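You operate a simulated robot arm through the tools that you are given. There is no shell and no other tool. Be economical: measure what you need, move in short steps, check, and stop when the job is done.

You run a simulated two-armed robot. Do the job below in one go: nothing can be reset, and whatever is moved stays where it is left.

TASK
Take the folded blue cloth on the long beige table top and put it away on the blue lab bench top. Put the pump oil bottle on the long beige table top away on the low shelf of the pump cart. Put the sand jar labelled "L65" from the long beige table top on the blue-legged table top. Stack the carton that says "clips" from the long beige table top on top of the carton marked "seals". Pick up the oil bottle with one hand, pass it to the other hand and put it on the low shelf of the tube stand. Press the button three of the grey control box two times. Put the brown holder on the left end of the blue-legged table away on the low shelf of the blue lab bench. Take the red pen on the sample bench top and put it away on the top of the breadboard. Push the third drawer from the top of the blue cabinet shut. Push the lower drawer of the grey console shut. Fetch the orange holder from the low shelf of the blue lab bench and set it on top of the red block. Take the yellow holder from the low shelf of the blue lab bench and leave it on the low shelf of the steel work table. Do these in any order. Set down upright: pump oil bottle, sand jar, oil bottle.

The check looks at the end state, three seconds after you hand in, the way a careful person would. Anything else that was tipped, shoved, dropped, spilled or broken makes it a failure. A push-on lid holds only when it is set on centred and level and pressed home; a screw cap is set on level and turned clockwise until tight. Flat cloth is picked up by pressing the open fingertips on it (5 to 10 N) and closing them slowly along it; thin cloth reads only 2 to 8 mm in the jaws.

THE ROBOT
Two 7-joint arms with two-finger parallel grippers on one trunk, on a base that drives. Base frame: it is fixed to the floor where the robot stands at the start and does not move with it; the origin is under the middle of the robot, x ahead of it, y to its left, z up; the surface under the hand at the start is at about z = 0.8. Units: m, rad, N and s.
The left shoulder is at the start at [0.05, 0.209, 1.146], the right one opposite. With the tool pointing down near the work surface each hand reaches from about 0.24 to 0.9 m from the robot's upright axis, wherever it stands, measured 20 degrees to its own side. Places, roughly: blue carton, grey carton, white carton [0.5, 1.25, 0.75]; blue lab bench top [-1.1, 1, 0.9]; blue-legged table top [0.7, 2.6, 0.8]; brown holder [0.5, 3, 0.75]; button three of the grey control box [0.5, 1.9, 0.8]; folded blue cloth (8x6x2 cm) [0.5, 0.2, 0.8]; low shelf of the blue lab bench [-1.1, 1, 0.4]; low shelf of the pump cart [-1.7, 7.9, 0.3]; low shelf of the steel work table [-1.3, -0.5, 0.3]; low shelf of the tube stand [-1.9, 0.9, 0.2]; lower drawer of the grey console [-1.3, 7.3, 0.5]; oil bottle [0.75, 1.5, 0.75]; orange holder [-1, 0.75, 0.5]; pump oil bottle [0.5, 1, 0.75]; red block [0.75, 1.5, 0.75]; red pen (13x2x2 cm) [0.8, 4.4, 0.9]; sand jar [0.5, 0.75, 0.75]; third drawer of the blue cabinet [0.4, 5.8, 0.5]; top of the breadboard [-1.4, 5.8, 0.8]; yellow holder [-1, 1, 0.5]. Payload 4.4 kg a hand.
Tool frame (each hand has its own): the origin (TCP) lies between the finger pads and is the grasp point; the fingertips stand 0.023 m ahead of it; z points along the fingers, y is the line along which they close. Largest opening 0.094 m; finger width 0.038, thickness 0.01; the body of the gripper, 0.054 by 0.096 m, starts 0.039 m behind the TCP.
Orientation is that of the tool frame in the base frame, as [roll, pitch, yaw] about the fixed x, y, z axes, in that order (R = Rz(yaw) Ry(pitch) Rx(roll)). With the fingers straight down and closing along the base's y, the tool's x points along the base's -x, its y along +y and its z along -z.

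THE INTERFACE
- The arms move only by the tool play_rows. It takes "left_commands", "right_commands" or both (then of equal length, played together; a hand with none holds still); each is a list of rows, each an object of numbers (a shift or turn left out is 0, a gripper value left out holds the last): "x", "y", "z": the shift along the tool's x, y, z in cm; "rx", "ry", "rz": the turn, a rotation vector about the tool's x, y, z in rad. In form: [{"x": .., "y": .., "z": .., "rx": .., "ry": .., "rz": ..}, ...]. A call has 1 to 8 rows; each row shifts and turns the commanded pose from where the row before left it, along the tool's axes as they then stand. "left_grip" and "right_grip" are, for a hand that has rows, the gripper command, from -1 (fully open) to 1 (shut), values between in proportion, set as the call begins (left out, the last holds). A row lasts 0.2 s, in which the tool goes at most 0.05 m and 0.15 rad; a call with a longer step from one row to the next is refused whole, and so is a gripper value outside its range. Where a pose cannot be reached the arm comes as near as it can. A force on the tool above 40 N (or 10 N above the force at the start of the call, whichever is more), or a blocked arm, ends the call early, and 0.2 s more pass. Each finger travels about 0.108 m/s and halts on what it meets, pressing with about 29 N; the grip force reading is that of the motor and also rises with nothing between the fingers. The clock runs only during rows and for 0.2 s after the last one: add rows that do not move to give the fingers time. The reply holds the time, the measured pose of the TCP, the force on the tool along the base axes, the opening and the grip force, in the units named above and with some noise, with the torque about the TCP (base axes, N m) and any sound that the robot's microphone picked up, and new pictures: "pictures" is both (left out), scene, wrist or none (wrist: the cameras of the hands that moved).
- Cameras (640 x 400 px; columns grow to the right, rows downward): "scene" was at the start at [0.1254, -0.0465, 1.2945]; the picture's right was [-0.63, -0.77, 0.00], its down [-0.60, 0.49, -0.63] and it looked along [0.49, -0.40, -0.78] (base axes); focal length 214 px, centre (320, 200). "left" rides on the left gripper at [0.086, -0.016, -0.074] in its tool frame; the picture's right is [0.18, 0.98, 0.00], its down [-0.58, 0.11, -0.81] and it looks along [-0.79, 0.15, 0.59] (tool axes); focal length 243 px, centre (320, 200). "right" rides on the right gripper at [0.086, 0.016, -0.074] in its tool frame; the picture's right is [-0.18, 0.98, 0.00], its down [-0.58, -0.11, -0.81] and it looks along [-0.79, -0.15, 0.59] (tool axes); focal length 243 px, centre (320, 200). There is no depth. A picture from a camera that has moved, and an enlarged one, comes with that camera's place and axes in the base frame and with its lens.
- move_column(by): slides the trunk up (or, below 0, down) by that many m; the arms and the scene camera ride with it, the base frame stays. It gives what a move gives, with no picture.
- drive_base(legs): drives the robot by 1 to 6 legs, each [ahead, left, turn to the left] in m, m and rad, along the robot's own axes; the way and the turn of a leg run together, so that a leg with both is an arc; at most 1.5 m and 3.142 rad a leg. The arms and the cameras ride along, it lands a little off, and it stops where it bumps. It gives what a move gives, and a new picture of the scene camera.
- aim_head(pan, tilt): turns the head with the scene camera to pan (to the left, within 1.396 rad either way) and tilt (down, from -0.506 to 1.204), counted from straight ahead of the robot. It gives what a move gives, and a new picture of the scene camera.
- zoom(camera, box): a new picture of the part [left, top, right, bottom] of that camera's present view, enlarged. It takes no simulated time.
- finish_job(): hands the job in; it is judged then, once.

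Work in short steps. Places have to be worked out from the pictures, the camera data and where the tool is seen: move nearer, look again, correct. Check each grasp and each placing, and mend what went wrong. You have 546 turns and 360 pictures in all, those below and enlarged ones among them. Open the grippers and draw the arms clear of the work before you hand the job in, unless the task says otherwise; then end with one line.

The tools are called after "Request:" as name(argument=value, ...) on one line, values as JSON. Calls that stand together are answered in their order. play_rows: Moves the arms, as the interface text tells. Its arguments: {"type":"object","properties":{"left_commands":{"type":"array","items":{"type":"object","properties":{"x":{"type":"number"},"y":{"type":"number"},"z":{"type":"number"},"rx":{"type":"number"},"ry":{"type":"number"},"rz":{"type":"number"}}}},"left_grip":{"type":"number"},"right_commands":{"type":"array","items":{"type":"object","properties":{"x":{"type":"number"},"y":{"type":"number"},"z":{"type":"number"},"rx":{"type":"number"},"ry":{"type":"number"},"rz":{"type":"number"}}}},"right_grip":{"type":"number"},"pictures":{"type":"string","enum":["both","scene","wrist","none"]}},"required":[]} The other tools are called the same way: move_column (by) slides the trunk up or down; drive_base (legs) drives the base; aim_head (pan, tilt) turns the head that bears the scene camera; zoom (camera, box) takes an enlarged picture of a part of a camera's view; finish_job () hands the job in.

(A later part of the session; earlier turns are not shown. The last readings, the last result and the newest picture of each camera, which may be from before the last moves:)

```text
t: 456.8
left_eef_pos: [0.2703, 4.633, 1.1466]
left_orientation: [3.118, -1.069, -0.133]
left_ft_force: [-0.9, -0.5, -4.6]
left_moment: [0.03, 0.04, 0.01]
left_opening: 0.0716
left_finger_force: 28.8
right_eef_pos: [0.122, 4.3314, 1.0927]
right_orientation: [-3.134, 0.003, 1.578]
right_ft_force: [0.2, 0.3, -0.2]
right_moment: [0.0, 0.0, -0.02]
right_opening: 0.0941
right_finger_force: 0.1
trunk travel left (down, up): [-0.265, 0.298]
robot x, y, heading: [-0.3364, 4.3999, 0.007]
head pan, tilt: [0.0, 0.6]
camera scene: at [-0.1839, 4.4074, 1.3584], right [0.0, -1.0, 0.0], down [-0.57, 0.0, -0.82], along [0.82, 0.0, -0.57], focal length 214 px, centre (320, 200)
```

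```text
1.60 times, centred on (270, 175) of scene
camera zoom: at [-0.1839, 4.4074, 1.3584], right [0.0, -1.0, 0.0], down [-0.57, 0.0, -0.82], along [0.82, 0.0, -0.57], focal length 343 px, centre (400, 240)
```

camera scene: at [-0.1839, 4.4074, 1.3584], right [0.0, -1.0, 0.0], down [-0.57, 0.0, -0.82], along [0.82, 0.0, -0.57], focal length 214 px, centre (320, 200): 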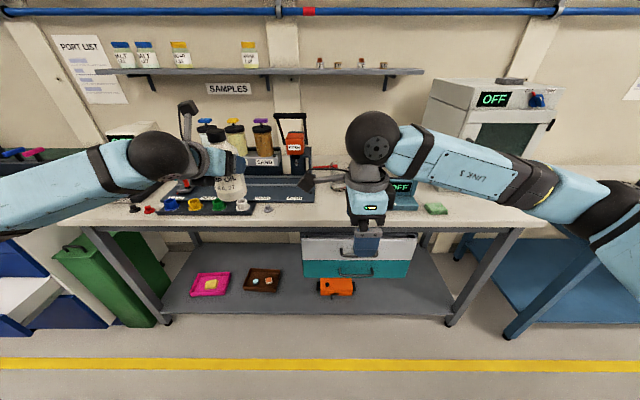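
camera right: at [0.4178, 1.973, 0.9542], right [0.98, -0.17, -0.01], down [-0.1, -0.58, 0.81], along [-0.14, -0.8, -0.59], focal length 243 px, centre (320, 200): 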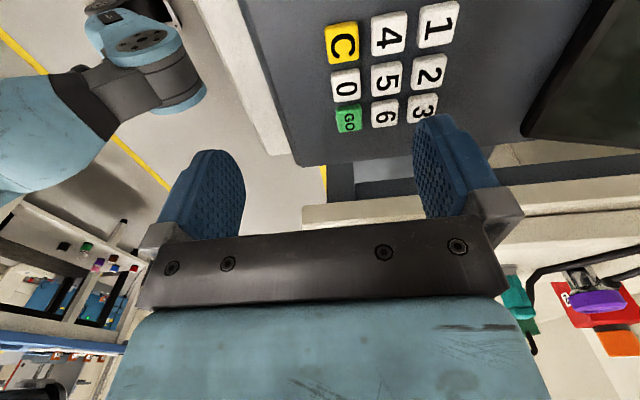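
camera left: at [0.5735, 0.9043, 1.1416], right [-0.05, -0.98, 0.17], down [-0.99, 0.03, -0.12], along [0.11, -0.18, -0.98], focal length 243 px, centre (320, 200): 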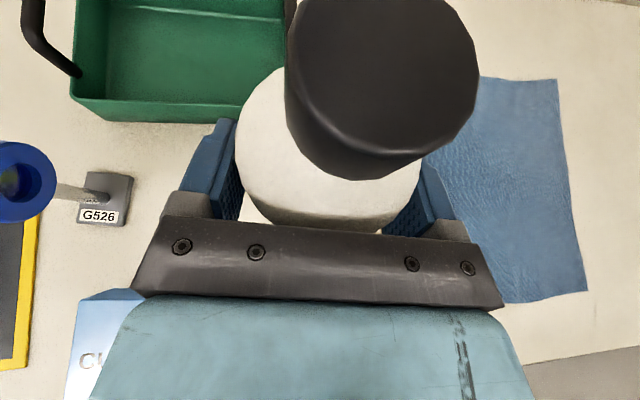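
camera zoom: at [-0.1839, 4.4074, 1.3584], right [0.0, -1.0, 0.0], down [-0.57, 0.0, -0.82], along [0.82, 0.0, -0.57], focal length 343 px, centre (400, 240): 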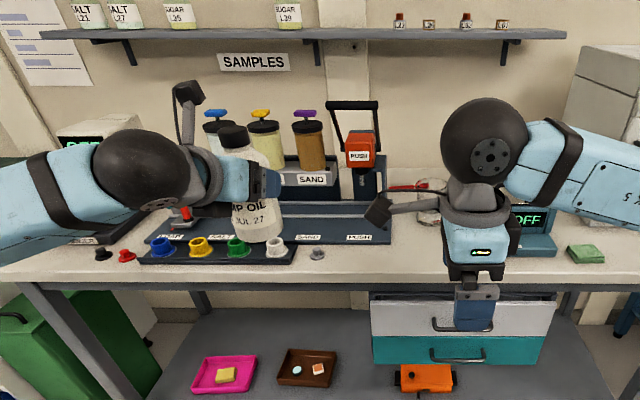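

The red pen seems to lie behind the right hand, near (0.82, 4.39). Move the right hand aside and zoom.

Request:
play_rows(right_commands=[{"x": -4.5}, {"x": -4.5}, {"x": -4.5}, {"x": -4.5}], pictures="none")

Request:
zoom(camera="scene", box=[290, 140, 430, 225])

```text
t: 457.8
left_eef_pos: [0.2693, 4.6332, 1.1477]
left_orientation: [3.123, -1.07, -0.134]
left_ft_force: [-0.2, 0.1, -4.7]
left_moment: [-0.02, 0.04, 0.02]
left_opening: 0.0714
left_finger_force: 29.1
right_eef_pos: [0.1231, 4.1525, 1.0904]
right_orientation: [-3.135, 0.001, 1.577]
right_ft_force: [0.0, 0.0, -0.3]
right_moment: [0.04, -0.02, 0.03]
right_opening: 0.0942
right_finger_force: 0.0
trunk travel left (down, up): [-0.265, 0.298]
robot x, y, heading: [-0.3397, 4.405, 0.003]
head pan, tilt: [0.0, 0.6]
```

```text
4.57 times, centred on (360, 182) of scene
camera zoom: at [-0.1845, 4.4061, 1.3586], right [0.0, -1.0, 0.0], down [-0.56, 0.0, -0.83], along [0.83, 0.0, -0.56], focal length 980 px, centre (137, 280)
```

zoom: 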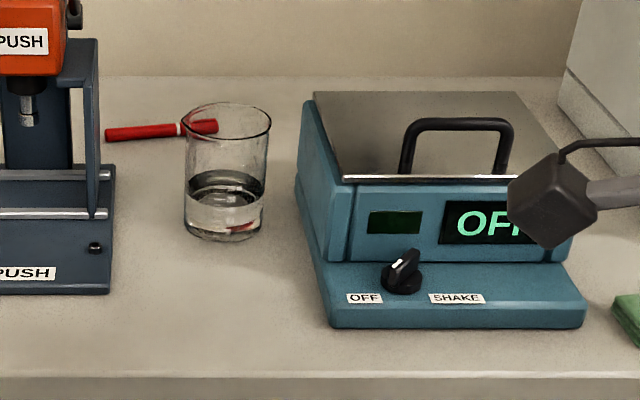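

The pen lies along y behind a beaker: ends ≈ (0.838, 4.44) and (0.859, 4.313). I'll pull the left hand back/up and drive closer.

Request:
play_rows(left_commands=[{"x": 2, "z": -3.5}, {"x": 2, "z": -3.5}, {"x": 2, "z": -3.5}, {"x": 2, "z": -2}], pictures="none")

Request:
drive_base(legs=[[0.33, 0.05, 0]])

Request:
zoom(camera="scene", box=[280, 100, 460, 240])

```text
t: 458.8
left_eef_pos: [0.2024, 4.6458, 1.2785]
left_orientation: [3.121, -1.069, -0.132]
left_ft_force: [0.2, 0.5, -4.1]
left_moment: [0.04, 0.06, -0.01]
left_opening: 0.0717
left_finger_force: 28.9
right_eef_pos: [0.1237, 4.1532, 1.0906]
right_orientation: [-3.135, 0.002, 1.578]
right_ft_force: [0.7, -0.5, -0.1]
right_moment: [0.02, 0.01, 0.0]
right_opening: 0.094
right_finger_force: 0.2
trunk travel left (down, up): [-0.265, 0.298]
robot x, y, heading: [-0.3419, 4.4019, 0.004]
head pan, tilt: [0.0, 0.6]
```

```text
t: 461.0
left_eef_pos: [0.5301, 4.6978, 1.278]
left_orientation: [3.117, -1.068, -0.132]
left_ft_force: [1.0, 0.3, -4.1]
left_moment: [0.02, 0.02, -0.06]
left_opening: 0.0714
left_finger_force: 29.2
right_eef_pos: [0.4515, 4.2067, 1.0909]
right_orientation: [-3.134, 0.004, 1.58]
right_ft_force: [0.0, -0.6, -0.1]
right_moment: [0.0, 0.02, -0.03]
right_opening: 0.094
right_finger_force: 0.0
trunk travel left (down, up): [-0.265, 0.298]
robot x, y, heading: [-0.0105, 4.4582, 0.009]
head pan, tilt: [0.0, 0.6]
camera scene: at [0.1442, 4.4591, 1.3584], right [0.01, -1.0, 0.0], down [-0.57, 0.0, -0.82], along [0.82, 0.01, -0.57], focal length 214 px, centre (320, 200)
```

scene: 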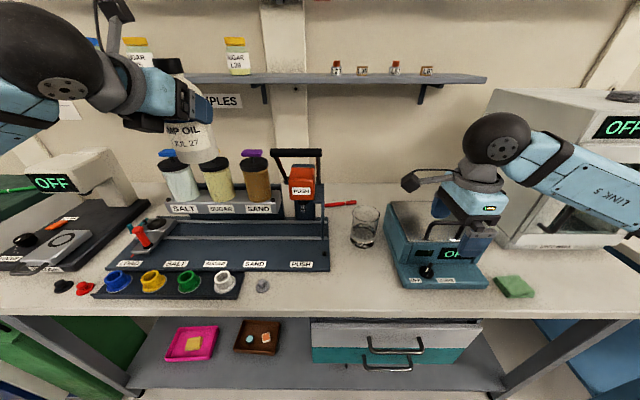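

```text
2.86 times, centred on (370, 170) of scene
camera zoom: at [0.1442, 4.4591, 1.3584], right [0.01, -1.0, 0.0], down [-0.57, 0.0, -0.82], along [0.82, 0.01, -0.57], focal length 613 px, centre (177, 286)
```

zoom: 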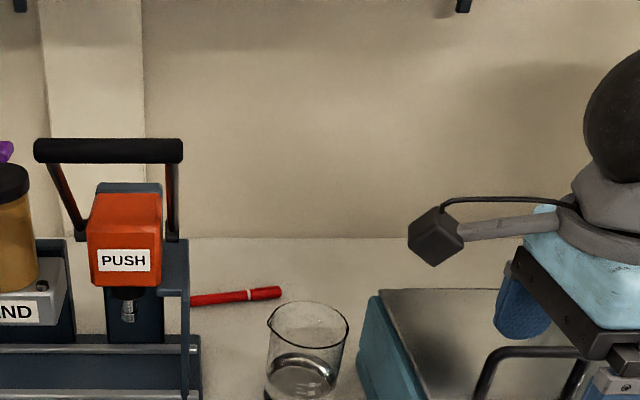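

The hand's camera would crowd the PUSH device in this orientation. Turning the robot about 40° left lets the right wrist put its camera on the free side. Reposition the base.

Request:
drive_base(legs=[[-0.08, -0.36, 0], [0, 0, 0.7]])

Request:
play_rows(right_commands=[{"rz": -0.149}, {"rz": -0.149}, {"rz": -0.149}, {"rz": -0.149}, {"rz": -0.149}, {"rz": -0.149}, {"rz": -0.149}, {"rz": -0.149}], pictures="none")

Request:
play_rows(right_commands=[{"rz": -0.149}, {"rz": -0.149}, {"rz": -0.149}, {"rz": -0.149}, {"rz": -0.149}, {"rz": -0.149}, {"rz": -0.149}, {"rz": -0.149}], pictures="none")

Request:
aim_head(pan=-0.4, tilt=0.6)

```text
t: 466.6
left_eef_pos: [0.1834, 4.6182, 1.2779]
left_orientation: [3.122, -1.069, 0.53]
left_ft_force: [0.3, 0.0, -5.3]
left_moment: [-0.02, 0.01, -0.01]
left_opening: 0.0718
left_finger_force: 29.1
right_eef_pos: [0.4286, 4.1768, 1.0912]
right_orientation: [-3.133, 0.009, 2.225]
right_ft_force: [0.3, 0.0, 0.3]
right_moment: [0.01, 0.03, -0.01]
right_opening: 0.0942
right_finger_force: 0.0
trunk travel left (down, up): [-0.265, 0.298]
robot x, y, heading: [-0.0932, 4.0954, 0.67]
head pan, tilt: [0.0, 0.6]
stopped in leg 2: the robot was blocked; the commanded pose is now the measured one
camera scene: at [0.0253, 4.1924, 1.359], right [0.62, -0.78, 0.0], down [-0.44, -0.35, -0.83], along [0.65, 0.51, -0.56], focal length 214 px, centre (320, 200)
```

scene: 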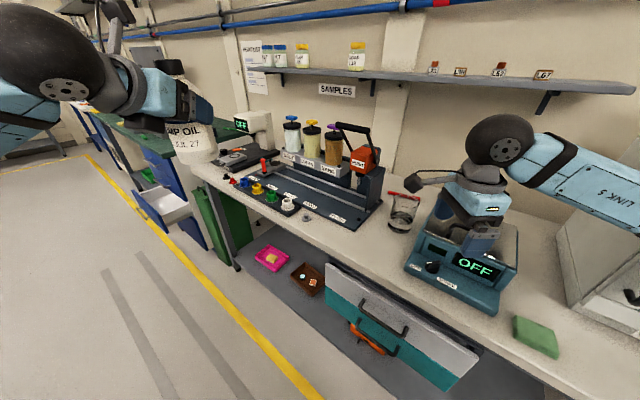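

```text
t: 468.4
left_eef_pos: [0.1758, 4.6122, 1.2858]
left_orientation: [3.126, -1.081, 0.523]
left_ft_force: [-0.4, 0.5, -4.6]
left_moment: [-0.03, 0.05, 0.01]
left_opening: 0.0715
left_finger_force: 29.5
right_eef_pos: [0.4254, 4.1712, 1.0957]
right_orientation: [-3.136, 0.005, -2.868]
right_ft_force: [-0.2, 0.0, -0.4]
right_moment: [0.02, 0.01, 0.01]
right_opening: 0.0936
right_finger_force: 0.0
trunk travel left (down, up): [-0.265, 0.298]
robot x, y, heading: [-0.091, 4.0949, 0.667]
head pan, tilt: [0.0, 0.6]
```

```text
t: 470.2
left_eef_pos: [0.1735, 4.6123, 1.2841]
left_orientation: [3.124, -1.082, 0.527]
left_ft_force: [0.7, -0.1, -4.8]
left_moment: [-0.03, 0.02, -0.01]
left_opening: 0.0714
left_finger_force: 28.7
right_eef_pos: [0.424, 4.1696, 1.0949]
right_orientation: [-3.132, -0.006, -1.674]
right_ft_force: [0.0, -0.3, 0.1]
right_moment: [-0.02, -0.02, 0.01]
right_opening: 0.094
right_finger_force: 0.1
trunk travel left (down, up): [-0.265, 0.298]
robot x, y, heading: [-0.0924, 4.0966, 0.667]
head pan, tilt: [0.0, 0.6]
```

```text
t: 471.1
left_eef_pos: [0.1738, 4.6116, 1.285]
left_orientation: [3.124, -1.084, 0.528]
left_ft_force: [0.0, -0.4, -4.8]
left_moment: [-0.04, 0.03, 0.02]
left_opening: 0.0712
left_finger_force: 28.9
right_eef_pos: [0.4222, 4.1711, 1.0943]
right_orientation: [-3.133, -0.009, -1.676]
right_ft_force: [-0.7, 1.0, -0.3]
right_moment: [0.0, 0.01, -0.03]
right_opening: 0.094
right_finger_force: 0.0
trunk travel left (down, up): [-0.265, 0.298]
robot x, y, heading: [-0.0934, 4.0998, 0.666]
head pan, tilt: [-0.4, 0.6]
camera scene: at [0.0323, 4.155, 1.3604], right [0.27, -0.96, 0.0], down [-0.54, -0.14, -0.83], along [0.8, 0.22, -0.55], focal length 214 px, centre (320, 200)
```

scene: 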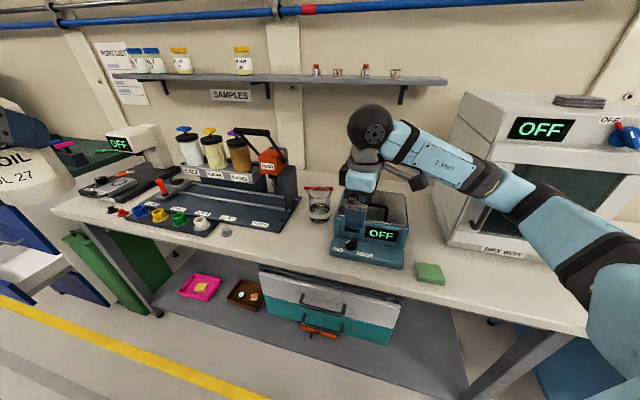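

Blocked slightly short at 0.67 rad, but enough. The camera side is now free. Zoom to re-measure the pen.

Request:
zoom(camera="scene", box=[250, 120, 370, 220])

```text
4.00 times, centred on (310, 170) of scene
camera zoom: at [0.0323, 4.155, 1.3604], right [0.27, -0.96, 0.0], down [-0.54, -0.14, -0.83], along [0.8, 0.22, -0.55], focal length 858 px, centre (360, 320)
```

zoom: 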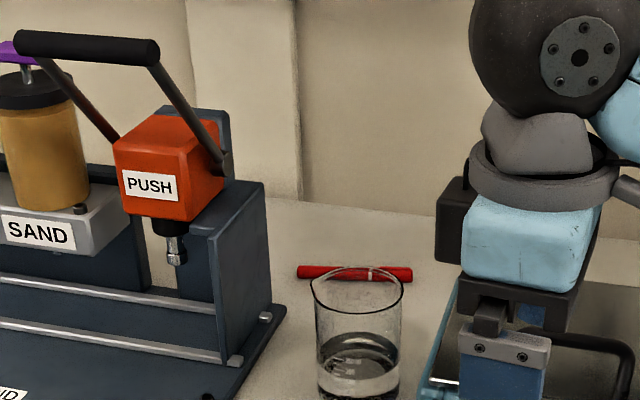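

Pen centre ≈ (0.778, 4.365), tilted 13°. Rotate to match and move over it.

Request:
play_rows(right_commands=[{"rz": -0.11}, {"rz": -0.11}, {"rz": -0.11}, {"x": -1.2, "y": -4.3}, {"x": -1.2, "y": -4.3}, {"x": -1.2, "y": -4.3}, {"x": -1.2, "y": -4.3}, {"x": -1.2, "y": -4.3}], pictures="none")

Request:
play_rows(right_commands=[{"x": -1.2, "y": -4.3}, {"x": -1.2, "y": -4.3}, {"x": -1.2, "y": -4.3}, {"x": -1.1, "y": -4.3}, {}], pictures="both")

```text
t: 472.9
left_eef_pos: [0.1811, 4.6044, 1.2877]
left_orientation: [3.139, -1.08, 0.51]
left_ft_force: [0.1, 0.2, -4.2]
left_moment: [-0.03, 0.01, -0.02]
left_opening: 0.0715
left_finger_force: 29.2
right_eef_pos: [0.4389, 4.1847, 1.0957]
right_orientation: [-3.138, 0.003, -1.416]
right_ft_force: [0.4, 0.4, 0.2]
right_moment: [-0.04, -0.02, 0.03]
right_opening: 0.0941
right_finger_force: 0.2
right hand out of reach, approached as far as the arm can: row 3, 4, 5, 6, 7, 8
trunk travel left (down, up): [-0.265, 0.298]
robot x, y, heading: [-0.0967, 4.0934, 0.666]
head pan, tilt: [-0.4, 0.6]
```

```text
t: 474.1
left_eef_pos: [0.1789, 4.6065, 1.2877]
left_orientation: [3.134, -1.081, 0.514]
left_ft_force: [0.6, 0.0, -4.8]
left_moment: [-0.01, 0.05, 0.04]
left_opening: 0.0718
left_finger_force: 28.7
right_eef_pos: [0.4373, 4.1868, 1.0935]
right_orientation: [-3.137, 0.001, -1.418]
right_ft_force: [-0.4, 0.2, -0.7]
right_moment: [0.01, 0.01, -0.05]
right_opening: 0.0939
right_finger_force: 0.0
right hand out of reach, approached as far as the arm can: row 1, 2, 3, 4
trunk travel left (down, up): [-0.265, 0.298]
robot x, y, heading: [-0.0902, 4.098, 0.664]
head pan, tilt: [-0.4, 0.6]
camera scene: at [0.0363, 4.1497, 1.3611], right [0.26, -0.96, -0.01], down [-0.54, -0.14, -0.83], along [0.8, 0.22, -0.56], focal length 214 px, centre (320, 200)
camera right: at [0.435, 4.0985, 1.1695], right [-1.0, 0.03, 0.0], down [0.02, 0.59, 0.81], along [0.03, 0.81, -0.59], focal length 243 px, centre (320, 200)
```

scene: 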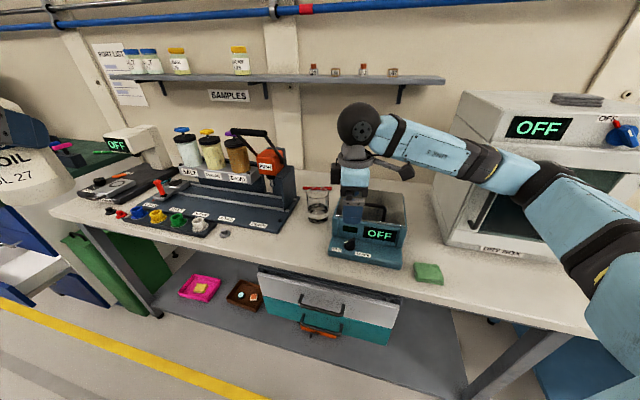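
right: 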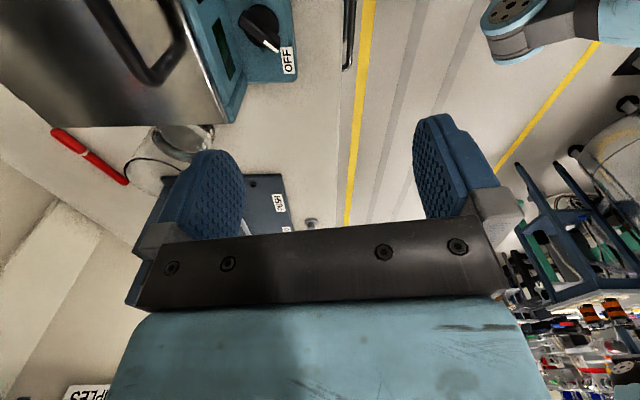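

The wrist is at its stop and blocks the motion; I'll back the turn off a bit and then translate.

Request:
play_rows(right_commands=[{"rz": 0.14}, {"rz": 0.14}, {"y": -4.3}, {"y": -4.3}, {"y": -4.3}, {"y": -4.3}, {"y": -4.3}, {"y": -4.3}], pictures="none")

```text
t: 475.9
left_eef_pos: [0.1748, 4.6143, 1.2819]
left_orientation: [3.121, -1.079, 0.533]
left_ft_force: [0.9, -0.1, -5.1]
left_moment: [-0.03, 0.02, 0.03]
left_opening: 0.0714
left_finger_force: 29.0
right_eef_pos: [0.5287, 4.1905, 1.0942]
right_orientation: [-3.138, -0.01, -1.671]
right_ft_force: [0.3, -0.6, 0.1]
right_moment: [-0.03, -0.01, -0.01]
right_opening: 0.0939
right_finger_force: 0.0
right hand out of reach, approached as far as the arm can: row 5, 6, 7, 8
trunk travel left (down, up): [-0.265, 0.298]
robot x, y, heading: [-0.0936, 4.1002, 0.672]
head pan, tilt: [-0.4, 0.6]
```

I'll use a different approach: turn the hand back with its camera toward +y and lean it 40°, which places the camera above the grip rather than beside the device.

Request:
play_rows(right_commands=[{"rz": 0.148}, {"rz": 0.148}, {"rz": 0.148}, {"rz": 0.148}, {"rz": 0.148}, {"rz": 0.148}, {"rz": 0.148}, {"rz": 0.148}], pictures="none")

Request:
play_rows(right_commands=[{"rz": 0.148}, {"rz": 0.148}, {"rz": 0.148}, {"rz": 0.148}, {"rz": 0.148}, {"rz": 0.148}, {"rz": 0.148}, {"rz": 0.148}], pictures="none")

Request:
play_rows(right_commands=[{"rz": 0.148}, {"rz": 0.148}, {"rz": 0.148}, {"ry": 0.14}, {"ry": 0.14}, {"ry": 0.14}, {"ry": 0.14}, {"ry": 0.14}], pictures="both")

```text
t: 477.7
left_eef_pos: [0.1743, 4.6149, 1.2832]
left_orientation: [3.118, -1.08, 0.532]
left_ft_force: [0.2, 0.2, -4.2]
left_moment: [-0.02, 0.05, -0.03]
left_opening: 0.0715
left_finger_force: 29.3
right_eef_pos: [0.5284, 4.1861, 1.0963]
right_orientation: [-3.13, 0.007, -2.864]
right_ft_force: [-0.8, 0.0, 0.2]
right_moment: [0.0, 0.01, -0.02]
right_opening: 0.0942
right_finger_force: 0.1
trunk travel left (down, up): [-0.265, 0.298]
robot x, y, heading: [-0.0984, 4.0981, 0.677]
head pan, tilt: [-0.4, 0.6]
```

```text
t: 479.5
left_eef_pos: [0.1703, 4.615, 1.2845]
left_orientation: [3.114, -1.083, 0.537]
left_ft_force: [0.1, 0.2, -5.4]
left_moment: [0.0, 0.01, 0.04]
left_opening: 0.0717
left_finger_force: 28.4
right_eef_pos: [0.5271, 4.1865, 1.1016]
right_orientation: [3.134, 0.014, 2.232]
right_ft_force: [0.4, -0.6, -0.1]
right_moment: [0.01, -0.02, 0.04]
right_opening: 0.0937
right_finger_force: 0.0
trunk travel left (down, up): [-0.265, 0.298]
robot x, y, heading: [-0.0937, 4.0935, 0.668]
head pan, tilt: [-0.4, 0.6]
```

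```text
t: 481.3
left_eef_pos: [0.174, 4.6218, 1.2784]
left_orientation: [3.108, -1.077, 0.543]
left_ft_force: [-0.3, 0.3, -5.2]
left_moment: [0.0, 0.05, 0.01]
left_opening: 0.0716
left_finger_force: 28.7
right_eef_pos: [0.5281, 4.194, 1.0942]
right_orientation: [3.138, -0.684, 1.798]
right_ft_force: [0.1, 0.4, 0.5]
right_moment: [0.04, -0.01, 0.0]
right_opening: 0.094
right_finger_force: 0.1
trunk travel left (down, up): [-0.265, 0.298]
robot x, y, heading: [-0.0951, 4.0934, 0.673]
head pan, tilt: [-0.4, 0.6]
camera scene: at [0.0342, 4.1649, 1.3589], right [0.27, -0.96, 0.0], down [-0.54, -0.15, -0.83], along [0.8, 0.22, -0.56], focal length 214 px, centre (320, 200)
camera right: at [0.5394, 4.218, 1.2061], right [0.99, 0.08, -0.12], down [0.11, -0.96, 0.26], along [-0.09, -0.27, -0.96], focal length 243 px, centre (320, 200)
```

scene: 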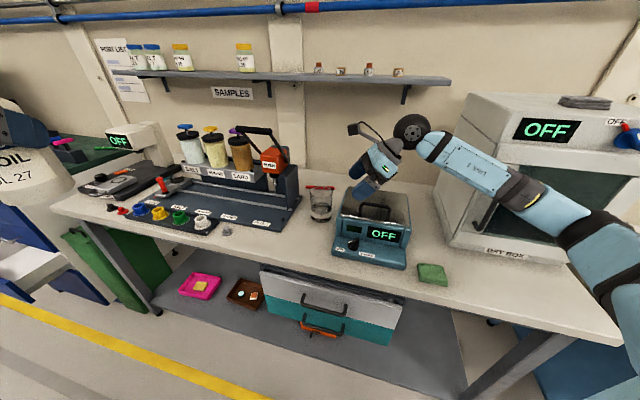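
right: 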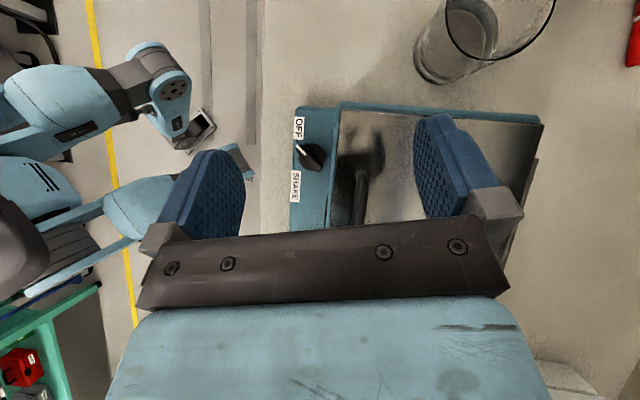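

Camera now looks straight down over the work. Move above the pen.

Request:
play_rows(right_commands=[{"x": 1.1, "y": 4.02, "z": 1.08}, {"x": 1.1, "y": 4.02, "z": 1.08}, {"x": 1.1, "y": 4.02, "z": 1.08}, {"x": 1.1, "y": 4.02, "z": 1.08}, {"x": 1.1, "y": 4.02, "z": 1.08}, {"x": 1.1, "y": 4.02, "z": 1.08}, {"x": 1.1, "y": 4.02, "z": 1.08}, {}], pictures="wrist")

```text
t: 483.1
left_eef_pos: [0.1858, 4.6212, 1.2769]
left_orientation: [3.122, -1.067, 0.532]
left_ft_force: [0.6, 0.7, -4.8]
left_moment: [-0.01, 0.09, 0.03]
left_opening: 0.0715
left_finger_force: 28.7
right_eef_pos: [0.7854, 4.3632, 1.0745]
right_orientation: [-3.128, -0.687, 1.794]
right_ft_force: [0.8, 0.1, -1.2]
right_moment: [0.05, 0.06, 0.03]
right_opening: 0.094
right_finger_force: 0.1
trunk travel left (down, up): [-0.265, 0.298]
robot x, y, heading: [-0.0945, 4.0984, 0.675]
head pan, tilt: [-0.4, 0.6]
camera right: at [0.799, 4.386, 1.1879], right [0.99, 0.09, -0.13], down [0.12, -0.96, 0.25], along [-0.1, -0.27, -0.96], focal length 243 px, centre (320, 200)
```

right: 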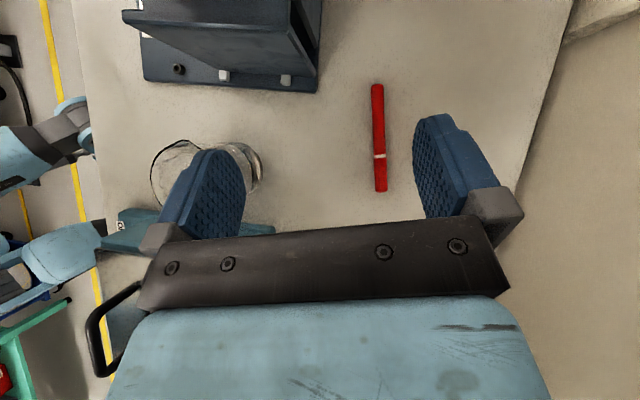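

Clear view: pen centre ≈ (0.831, 4.384), well aligned. Shift 4.7 cm and descend part-way.

Request:
play_rows(right_commands=[{"y": 4.7}, {"x": -2.4, "z": 2.95}, {"x": -2.4, "z": 2.95}, {"x": -2.0, "z": 2.45}, {}], pictures="wrist")

```text
t: 484.3
left_eef_pos: [0.1826, 4.6211, 1.2777]
left_orientation: [3.117, -1.069, 0.534]
left_ft_force: [-0.4, -0.1, -4.1]
left_moment: [-0.05, 0.06, 0.02]
left_opening: 0.0714
left_finger_force: 28.5
right_eef_pos: [0.8254, 4.3745, 0.972]
right_orientation: [-3.135, -0.689, 1.794]
right_ft_force: [-1.2, 0.2, 0.5]
right_moment: [-0.01, -0.01, -0.01]
right_opening: 0.0941
right_finger_force: 0.0
right hand out of reach, approached as far as the arm can: row 4
trunk travel left (down, up): [-0.265, 0.298]
robot x, y, heading: [-0.0899, 4.0977, 0.673]
head pan, tilt: [-0.4, 0.6]
camera right: at [0.838, 4.3975, 1.0856], right [0.99, 0.09, -0.12], down [0.11, -0.96, 0.25], along [-0.1, -0.27, -0.96], focal length 243 px, centre (320, 200)
```

right: 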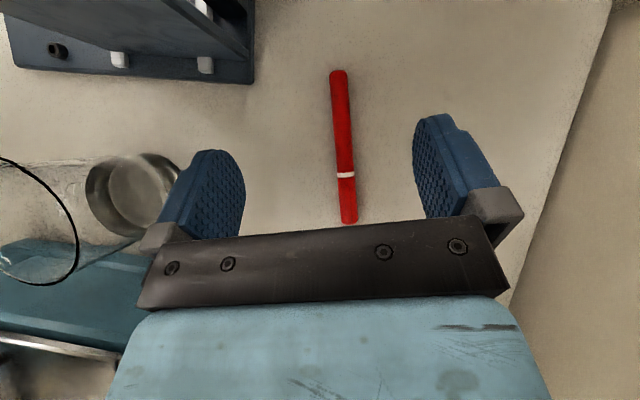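

Nearly out of reach; I'll raise the hand, shift the base about 12 cm toward the pen, and come back.

Request:
play_rows(right_commands=[{"x": 1.6, "z": -1.9}, {"x": -0.8, "y": -0.9, "z": -4.4}, {"x": -0.8, "y": -0.9, "z": -4.4}, {"x": -0.8, "y": -0.9, "z": -4.4}], pictures="none")

Request:
drive_base(legs=[[0.09, 0.08, 0]])

```text
t: 485.5
left_eef_pos: [0.171, 4.6308, 1.2776]
left_orientation: [3.106, -1.069, 0.555]
left_ft_force: [-0.9, -1.2, -4.4]
left_moment: [-0.03, 0.03, 0.01]
left_opening: 0.0714
left_finger_force: 29.3
right_eef_pos: [0.8064, 4.2939, 1.0852]
right_orientation: [-3.135, -0.682, 1.823]
right_ft_force: [-0.9, 1.0, -0.4]
right_moment: [0.01, 0.01, 0.02]
right_opening: 0.0938
right_finger_force: 0.1
trunk travel left (down, up): [-0.265, 0.298]
robot x, y, heading: [-0.0935, 4.1021, 0.682]
head pan, tilt: [-0.4, 0.6]
stopped in row 4 (right hand): the arm was blocked; the commanded pose is now the measured one
```

```text
t: 486.8
left_eef_pos: [0.2038, 4.7427, 1.278]
left_orientation: [3.122, -1.068, 0.536]
left_ft_force: [0.4, 0.0, -5.7]
left_moment: [-0.06, 0.0, 0.0]
left_opening: 0.0715
left_finger_force: 29.0
right_eef_pos: [0.8371, 4.3983, 1.081]
right_orientation: [-3.131, -0.689, 1.807]
right_ft_force: [0.5, 0.7, 0.2]
right_moment: [0.01, -0.01, -0.01]
right_opening: 0.0939
right_finger_force: 0.1
trunk travel left (down, up): [-0.265, 0.298]
robot x, y, heading: [-0.0699, 4.219, 0.675]
head pan, tilt: [-0.4, 0.6]
camera scene: at [0.0643, 4.2852, 1.3585], right [0.27, -0.96, 0.0], down [-0.54, -0.15, -0.82], along [0.79, 0.22, -0.57], focal length 214 px, centre (320, 200)
```

scene: 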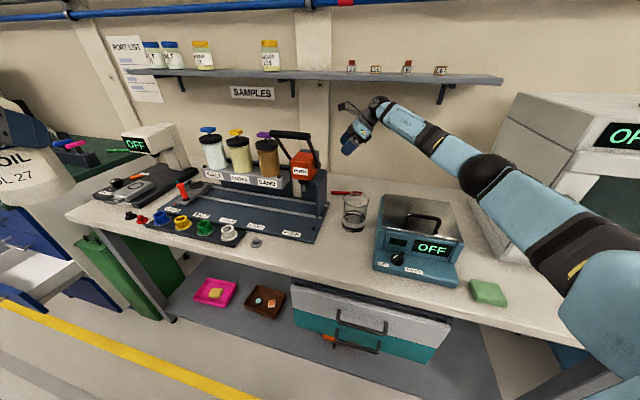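

Request:
play_rows(right_commands=[{"x": -2.4, "z": 2.95}, {"x": -1.9, "z": 2.3}, {}], pictures="wrist")

```text
t: 487.6
left_eef_pos: [0.2028, 4.7416, 1.278]
left_orientation: [3.119, -1.068, 0.535]
left_ft_force: [0.1, 0.2, -5.0]
left_moment: [0.0, 0.02, -0.02]
left_opening: 0.0715
left_finger_force: 28.9
right_eef_pos: [0.8378, 4.3983, 1.0142]
right_orientation: [-3.13, -0.689, 1.805]
right_ft_force: [0.1, 0.2, -0.6]
right_moment: [0.03, 0.03, -0.02]
right_opening: 0.0939
right_finger_force: 0.1
trunk travel left (down, up): [-0.265, 0.298]
robot x, y, heading: [-0.0749, 4.2157, 0.676]
head pan, tilt: [-0.4, 0.6]
camera right: at [0.8502, 4.4219, 1.127], right [0.99, 0.1, -0.12], down [0.13, -0.96, 0.25], along [-0.09, -0.27, -0.96], focal length 243 px, centre (320, 200)
```

right: 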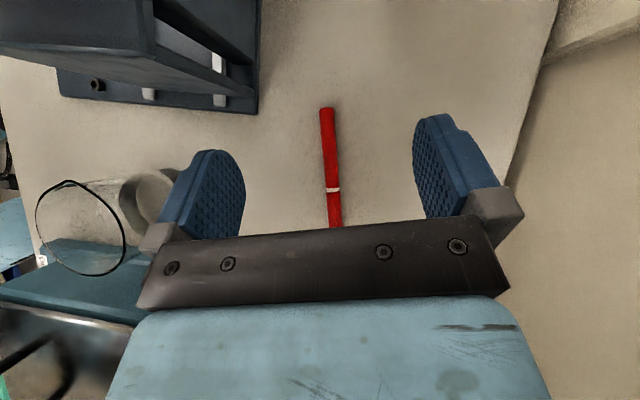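

Pen at (0.834, 4.384). Descend toward it.

Request:
play_rows(right_commands=[{"x": -2.2, "y": -0.27, "z": 1.82}, {"x": -2.2, "y": -0.27, "z": 1.82}, {"x": -2.2, "y": -0.27, "z": 1.82}, {}], pictures="wrist")

```text
t: 488.6
left_eef_pos: [0.2027, 4.7418, 1.2759]
left_orientation: [3.12, -1.068, 0.537]
left_ft_force: [-0.8, 0.5, -5.1]
left_moment: [0.01, 0.03, -0.02]
left_opening: 0.0716
left_finger_force: 29.1
right_eef_pos: [0.8323, 4.3809, 0.9301]
right_orientation: [-3.133, -0.69, 1.806]
right_ft_force: [0.8, -0.8, 1.0]
right_moment: [0.01, 0.01, -0.03]
right_opening: 0.0941
right_finger_force: 0.0
trunk travel left (down, up): [-0.265, 0.298]
robot x, y, heading: [-0.0742, 4.2191, 0.671]
head pan, tilt: [-0.4, 0.6]
camera right: at [0.8438, 4.403, 1.0431], right [0.99, 0.1, -0.12], down [0.13, -0.96, 0.25], along [-0.09, -0.27, -0.96], focal length 243 px, centre (320, 200)
```

right: 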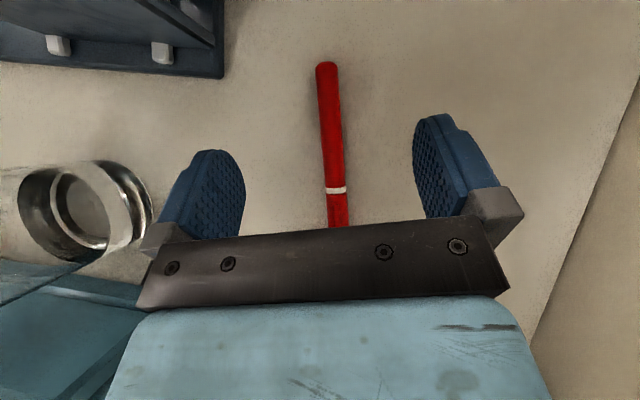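

Request:
play_rows(right_commands=[{"x": -0.63, "z": 0.78}, {"x": -0.32, "z": 0.39}, {"x": -0.32, "z": 0.39}, {"x": -0.32, "z": 0.39}, {"x": -0.32, "z": 0.39}, {"x": -0.32, "z": 0.39}], pictures="none")

```text
t: 490.0
left_eef_pos: [0.2025, 4.7415, 1.2773]
left_orientation: [3.122, -1.068, 0.535]
left_ft_force: [0.4, -0.5, -5.4]
left_moment: [0.0, 0.04, -0.01]
left_opening: 0.0712
left_finger_force: 29.1
right_eef_pos: [0.8319, 4.3802, 0.8919]
right_orientation: [-3.131, -0.69, 1.806]
right_ft_force: [0.2, 0.5, 0.6]
right_moment: [0.01, -0.04, -0.02]
right_opening: 0.094
right_finger_force: 0.0
trunk travel left (down, up): [-0.265, 0.298]
robot x, y, heading: [-0.0722, 4.2158, 0.669]
head pan, tilt: [-0.4, 0.6]
```

Request:
play_rows(right_commands=[{"x": -0.2, "z": 0.24}, {"x": -0.2, "z": 0.24}, {"x": -0.2, "z": 0.24}, {"x": -0.2, "z": 0.24}, {"x": -0.2, "z": 0.24}], pictures="wrist")

```text
t: 491.2
left_eef_pos: [0.2021, 4.7406, 1.2774]
left_orientation: [3.121, -1.069, 0.533]
left_ft_force: [0.1, -0.6, -3.5]
left_moment: [-0.01, 0.09, -0.02]
left_opening: 0.0716
left_finger_force: 28.7
right_eef_pos: [0.8334, 4.3808, 0.888]
right_orientation: [3.14, -0.699, 1.809]
right_ft_force: [2.5, -1.1, 16.3]
right_moment: [-0.19, 0.72, 0.31]
right_opening: 0.0931
right_finger_force: 0.0
trunk travel left (down, up): [-0.265, 0.298]
robot x, y, heading: [-0.072, 4.2213, 0.674]
head pan, tilt: [-0.4, 0.6]
stopped in row 5 (right hand): the force on the tool passed its limit at 46 N (the readings are from after the stop); the commanded pose is now the measured one
camera right: at [0.8445, 4.4022, 1.0031], right [0.99, 0.1, -0.12], down [0.12, -0.96, 0.24], along [-0.09, -0.25, -0.96], focal length 243 px, centre (320, 200)
```

right: 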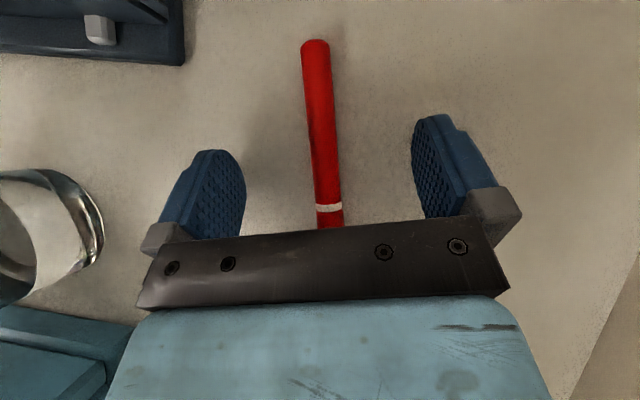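

Table contact. Raise 3 mm and close on the pen, then lift.

Request:
play_rows(right_commands=[{"x": 0.25, "z": -0.3}, {}], pictures="none")

Request:
play_rows(right_commands=[{}, {}, {}, {}, {}], right_grip=1, pictures="wrist")

```text
t: 491.8
left_eef_pos: [0.2029, 4.7417, 1.2768]
left_orientation: [3.122, -1.067, 0.535]
left_ft_force: [-0.4, -0.4, -4.2]
left_moment: [-0.03, 0.03, -0.03]
left_opening: 0.0718
left_finger_force: 28.7
right_eef_pos: [0.8332, 4.3809, 0.8902]
right_orientation: [-3.139, -0.696, 1.806]
right_ft_force: [1.6, 0.8, 8.0]
right_moment: [0.13, -0.43, -0.07]
right_opening: 0.0941
right_finger_force: 0.0
trunk travel left (down, up): [-0.265, 0.298]
robot x, y, heading: [-0.0709, 4.2186, 0.673]
head pan, tilt: [-0.4, 0.6]
```

```text
t: 493.0
left_eef_pos: [0.2023, 4.7415, 1.2772]
left_orientation: [3.121, -1.07, 0.535]
left_ft_force: [0.4, 0.5, -4.4]
left_moment: [-0.05, 0.06, 0.01]
left_opening: 0.0714
left_finger_force: 29.3
right_eef_pos: [0.8314, 4.381, 0.8896]
right_orientation: [-3.138, -0.697, 1.809]
right_ft_force: [-2.3, -2.8, 8.6]
right_moment: [-0.07, -0.03, -0.03]
right_opening: 0.0147
right_finger_force: 29.3
trunk travel left (down, up): [-0.265, 0.298]
robot x, y, heading: [-0.0743, 4.2166, 0.676]
head pan, tilt: [-0.4, 0.6]
camera right: at [0.8442, 4.4024, 1.003], right [0.99, 0.1, -0.12], down [0.12, -0.96, 0.25], along [-0.09, -0.26, -0.96], focal length 243 px, centre (320, 200)
```

right: 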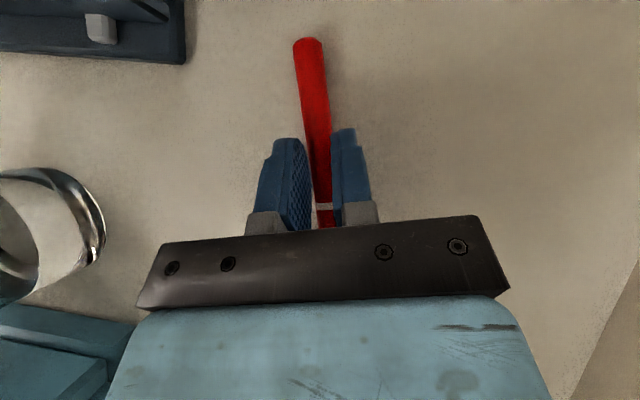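

Gripped (15 mm). Lift straight up.

Request:
play_rows(right_commands=[{"x": 1.3, "z": -1.6}, {"x": 2.5, "z": -3.1}, {"x": 2.8, "z": -3.5}, {"x": 2.8, "z": -3.5}, {"x": 2.8, "z": -3.5}, {"x": 2.8, "z": -3.5}, {}], pictures="both")

```text
t: 494.6
left_eef_pos: [0.2067, 4.7428, 1.2757]
left_orientation: [3.129, -1.065, 0.53]
left_ft_force: [-0.9, 0.3, -4.1]
left_moment: [-0.01, 0.05, 0.01]
left_opening: 0.0714
left_finger_force: 29.0
right_eef_pos: [0.8388, 4.3756, 1.1181]
right_orientation: [-3.121, -0.689, 1.796]
right_ft_force: [-0.4, -0.2, 0.3]
right_moment: [-0.01, 0.01, 0.0]
right_opening: 0.0146
right_finger_force: 29.3
trunk travel left (down, up): [-0.265, 0.298]
robot x, y, heading: [-0.0754, 4.2145, 0.676]
head pan, tilt: [-0.4, 0.6]
camera scene: at [0.0686, 4.2847, 1.3569], right [0.27, -0.96, 0.0], down [-0.55, -0.15, -0.82], along [0.79, 0.22, -0.57], focal length 214 px, centre (320, 200)
camera right: at [0.8528, 4.3993, 1.2312], right [0.99, 0.09, -0.13], down [0.13, -0.96, 0.25], along [-0.1, -0.27, -0.96], focal length 243 px, centre (320, 200)
```

scene: 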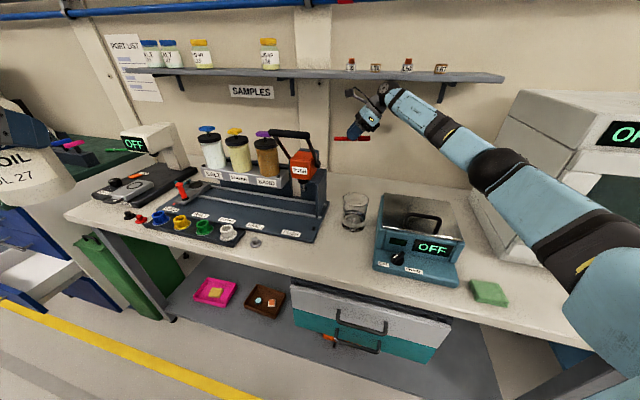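
right: 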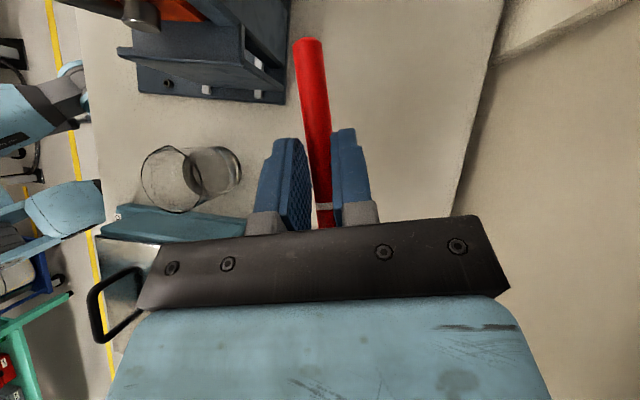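

Pen held. Move it up and away from the PUSH device, then back over the aisle.

Request:
play_rows(right_commands=[{"x": 0.7, "y": -0.45, "z": -3.9}, {"x": 0.7, "y": -0.45, "z": -3.9}, {"x": 0.7, "y": -0.45, "z": -3.9}, {"x": 0.7, "y": -4.2, "z": 0.6}, {"x": 0.7, "y": -4.2, "z": 0.6}, {"x": 0.7, "y": -4.2, "z": 0.6}, {"x": 0.7, "y": -4.2, "z": 0.6}, {"x": 0.7, "y": -4.2, "z": 0.6}], pictures="none")

Request:
play_rows(right_commands=[{"x": 0.7, "y": -4.2, "z": 0.6}, {"x": 0.7, "y": -4.2, "z": 0.6}, {"x": 0.7, "y": -4.2, "z": 0.6}, {}], pictures="none")

Request:
drive_base(legs=[[-0.12, 0, 0], [-0.1, 0, 0.9]])

```text
t: 496.4
left_eef_pos: [0.1858, 4.7479, 1.2798]
left_orientation: [3.091, -1.08, 0.565]
left_ft_force: [-3.1, 2.0, -2.5]
left_moment: [-0.08, 0.03, -0.13]
left_opening: 0.0715
left_finger_force: 28.8
right_eef_pos: [0.6089, 4.3228, 1.2384]
right_orientation: [3.128, -0.691, 1.83]
right_ft_force: [-2.1, 0.4, -1.9]
right_moment: [0.03, -0.08, -0.02]
right_opening: 0.0145
right_finger_force: 28.9
trunk travel left (down, up): [-0.265, 0.298]
robot x, y, heading: [-0.0737, 4.2135, 0.673]
head pan, tilt: [-0.4, 0.6]
```

```text
t: 497.6
left_eef_pos: [0.1789, 4.7574, 1.2771]
left_orientation: [3.072, -1.08, 0.578]
left_ft_force: [-0.8, -0.8, -3.7]
left_moment: [0.01, 0.07, -0.02]
left_opening: 0.0717
left_finger_force: 28.8
right_eef_pos: [0.4704, 4.3236, 1.2454]
right_orientation: [3.116, -0.681, 1.831]
right_ft_force: [-0.2, -0.3, 0.3]
right_moment: [-0.02, 0.01, 0.01]
right_opening: 0.0148
right_finger_force: 28.8
trunk travel left (down, up): [-0.265, 0.298]
robot x, y, heading: [-0.0722, 4.215, 0.68]
head pan, tilt: [-0.4, 0.6]
stopped in row 4 (right hand): the arm was blocked; the commanded pose is now the measured one
```

```text
t: 498.4
left_eef_pos: [0.1617, 4.7424, 1.2754]
left_orientation: [3.089, -1.071, 0.569]
left_ft_force: [0.4, -0.7, -4.2]
left_moment: [0.0, 0.02, -0.03]
left_opening: 0.0714
left_finger_force: 28.9
right_eef_pos: [0.4498, 4.3143, 1.2406]
right_orientation: [3.13, -0.692, 1.843]
right_ft_force: [-0.5, -0.3, 0.3]
right_moment: [0.0, -0.02, -0.02]
right_opening: 0.0149
right_finger_force: 28.7
trunk travel left (down, up): [-0.265, 0.298]
robot x, y, heading: [-0.0922, 4.2075, 0.685]
head pan, tilt: [-0.4, 0.6]
stopped in leg 1: the robot was blocked; the commanded pose is now the measured one
camera scene: at [0.0258, 4.2845, 1.3599], right [0.28, -0.96, 0.01], down [-0.53, -0.17, -0.83], along [0.8, 0.23, -0.56], focal length 214 px, centre (320, 200)
```

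scene: 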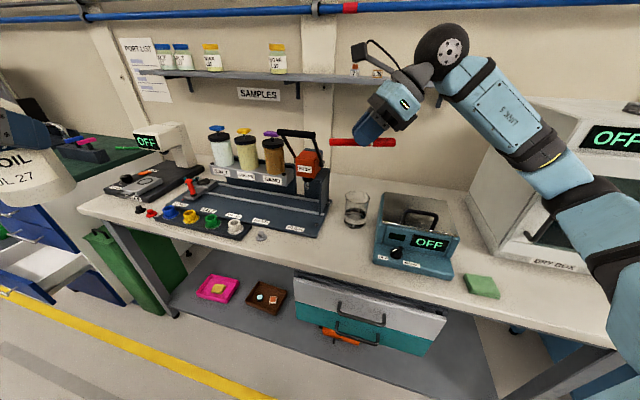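

The right elbow is touching the dry box. Move the base away from it (to +y and back).

Request:
drive_base(legs=[[-0.03, 0.15, 0]])

Request:
aim_head(pan=-1.0, tilt=0.5)

```text
t: 500.4
left_eef_pos: [0.0643, 4.827, 1.2761]
left_orientation: [3.122, -1.065, 0.538]
left_ft_force: [-0.6, 0.2, -5.4]
left_moment: [-0.02, 0.07, 0.0]
left_opening: 0.0718
left_finger_force: 28.8
right_eef_pos: [0.3511, 4.3975, 1.2323]
right_orientation: [-3.137, -0.7, 1.823]
right_ft_force: [-0.5, 0.9, -0.3]
right_moment: [-0.03, 0.0, 0.05]
right_opening: 0.0147
right_finger_force: 29.2
trunk travel left (down, up): [-0.265, 0.298]
robot x, y, heading: [-0.2117, 4.3006, 0.684]
head pan, tilt: [-0.4, 0.6]
camera scene: at [-0.0724, 4.3681, 1.3585], right [0.28, -0.96, 0.0], down [-0.54, -0.16, -0.82], along [0.79, 0.23, -0.57], focal length 214 px, centre (320, 200)
```

scene: 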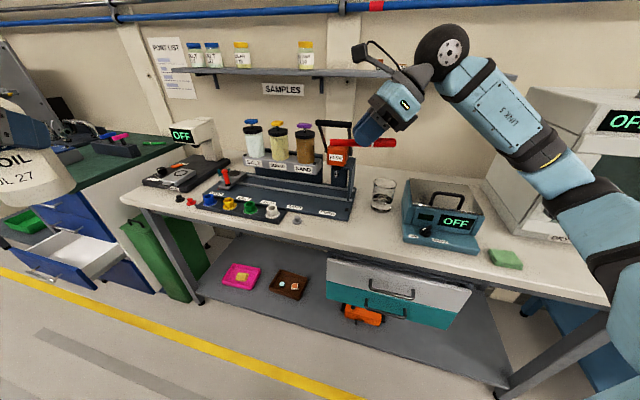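

```text
t: 501.4
left_eef_pos: [0.0645, 4.8266, 1.2758]
left_orientation: [3.12, -1.065, 0.538]
left_ft_force: [1.4, -0.2, -3.6]
left_moment: [-0.03, 0.03, -0.01]
left_opening: 0.0717
left_finger_force: 29.4
right_eef_pos: [0.3517, 4.3968, 1.2317]
right_orientation: [-3.136, -0.701, 1.824]
right_ft_force: [-0.4, -0.4, 1.0]
right_moment: [0.02, 0.01, -0.03]
right_opening: 0.0146
right_finger_force: 28.6
trunk travel left (down, up): [-0.265, 0.298]
robot x, y, heading: [-0.2056, 4.2978, 0.683]
head pan, tilt: [-1.0, 0.499]
camera scene: at [-0.0711, 4.3151, 1.3676], right [-0.32, -0.95, 0.0], down [-0.45, 0.15, -0.88], along [0.83, -0.28, -0.48], focal length 214 px, centre (320, 200)
```

scene: 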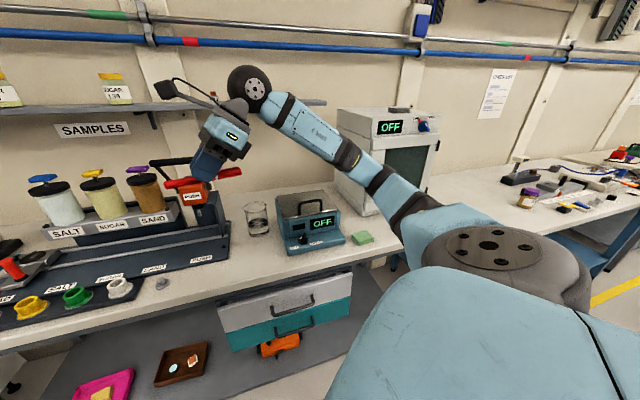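

Free now. Turn to look up the aisle before moving on to the breadboard.

Request:
drive_base(legs=[[0, 0, 0.89]])

Request:
aim_head(pan=0.1, tilt=0.35)

```text
t: 504.1
left_eef_pos: [-0.4506, 4.8416, 1.2757]
left_orientation: [3.12, -1.066, 1.438]
left_ft_force: [-0.3, 0.8, -4.5]
left_moment: [-0.03, 0.04, 0.01]
left_opening: 0.0716
left_finger_force: 29.4
right_eef_pos: [0.0643, 4.7986, 1.2325]
right_orientation: [-3.136, -0.699, 2.722]
right_ft_force: [-0.9, -1.3, -0.8]
right_moment: [0.03, -0.01, -0.01]
right_opening: 0.0147
right_finger_force: 28.4
trunk travel left (down, up): [-0.265, 0.298]
robot x, y, heading: [-0.2109, 4.2957, 1.576]
head pan, tilt: [-1.0, 0.499]
camera scene: at [-0.1346, 4.4185, 1.3676], right [0.55, -0.84, 0.0], down [-0.4, -0.26, -0.88], along [0.74, 0.48, -0.48], focal length 214 px, centre (320, 200)
```

scene: 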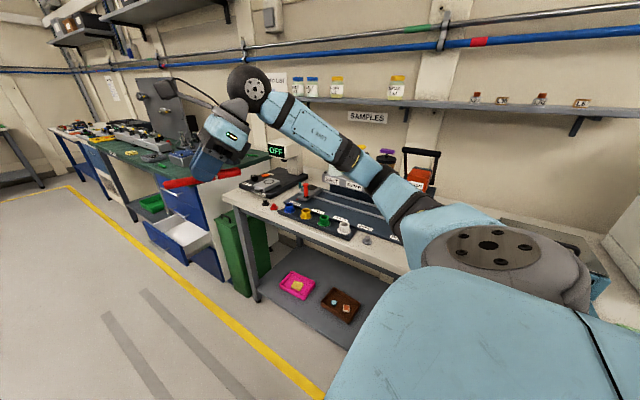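

```text
t: 505.4
left_eef_pos: [-0.4504, 4.8401, 1.2749]
left_orientation: [3.122, -1.065, 1.439]
left_ft_force: [-0.1, 0.0, -4.7]
left_moment: [-0.06, 0.02, -0.01]
left_opening: 0.0715
left_finger_force: 29.4
right_eef_pos: [0.0654, 4.7973, 1.2331]
right_orientation: [-3.136, -0.701, 2.723]
right_ft_force: [-0.6, -0.3, 0.3]
right_moment: [-0.01, -0.04, -0.01]
right_opening: 0.0145
right_finger_force: 28.5
trunk travel left (down, up): [-0.265, 0.298]
robot x, y, heading: [-0.2125, 4.3007, 1.578]
head pan, tilt: [0.099, 0.351]
camera scene: at [-0.2204, 4.4615, 1.3812], right [0.99, 0.1, 0.0], down [0.04, -0.34, -0.94], along [-0.1, 0.93, -0.34], focal length 214 px, centre (320, 200)
```

scene: 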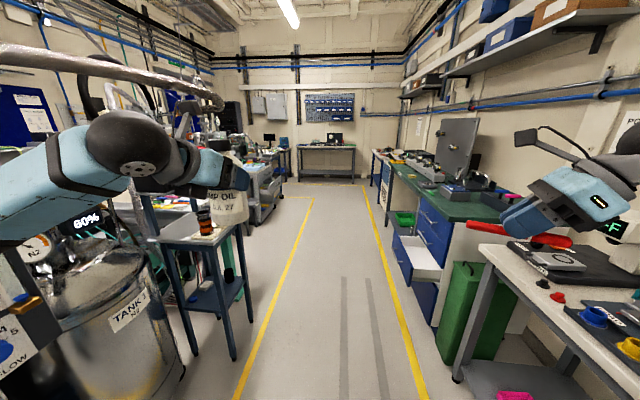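

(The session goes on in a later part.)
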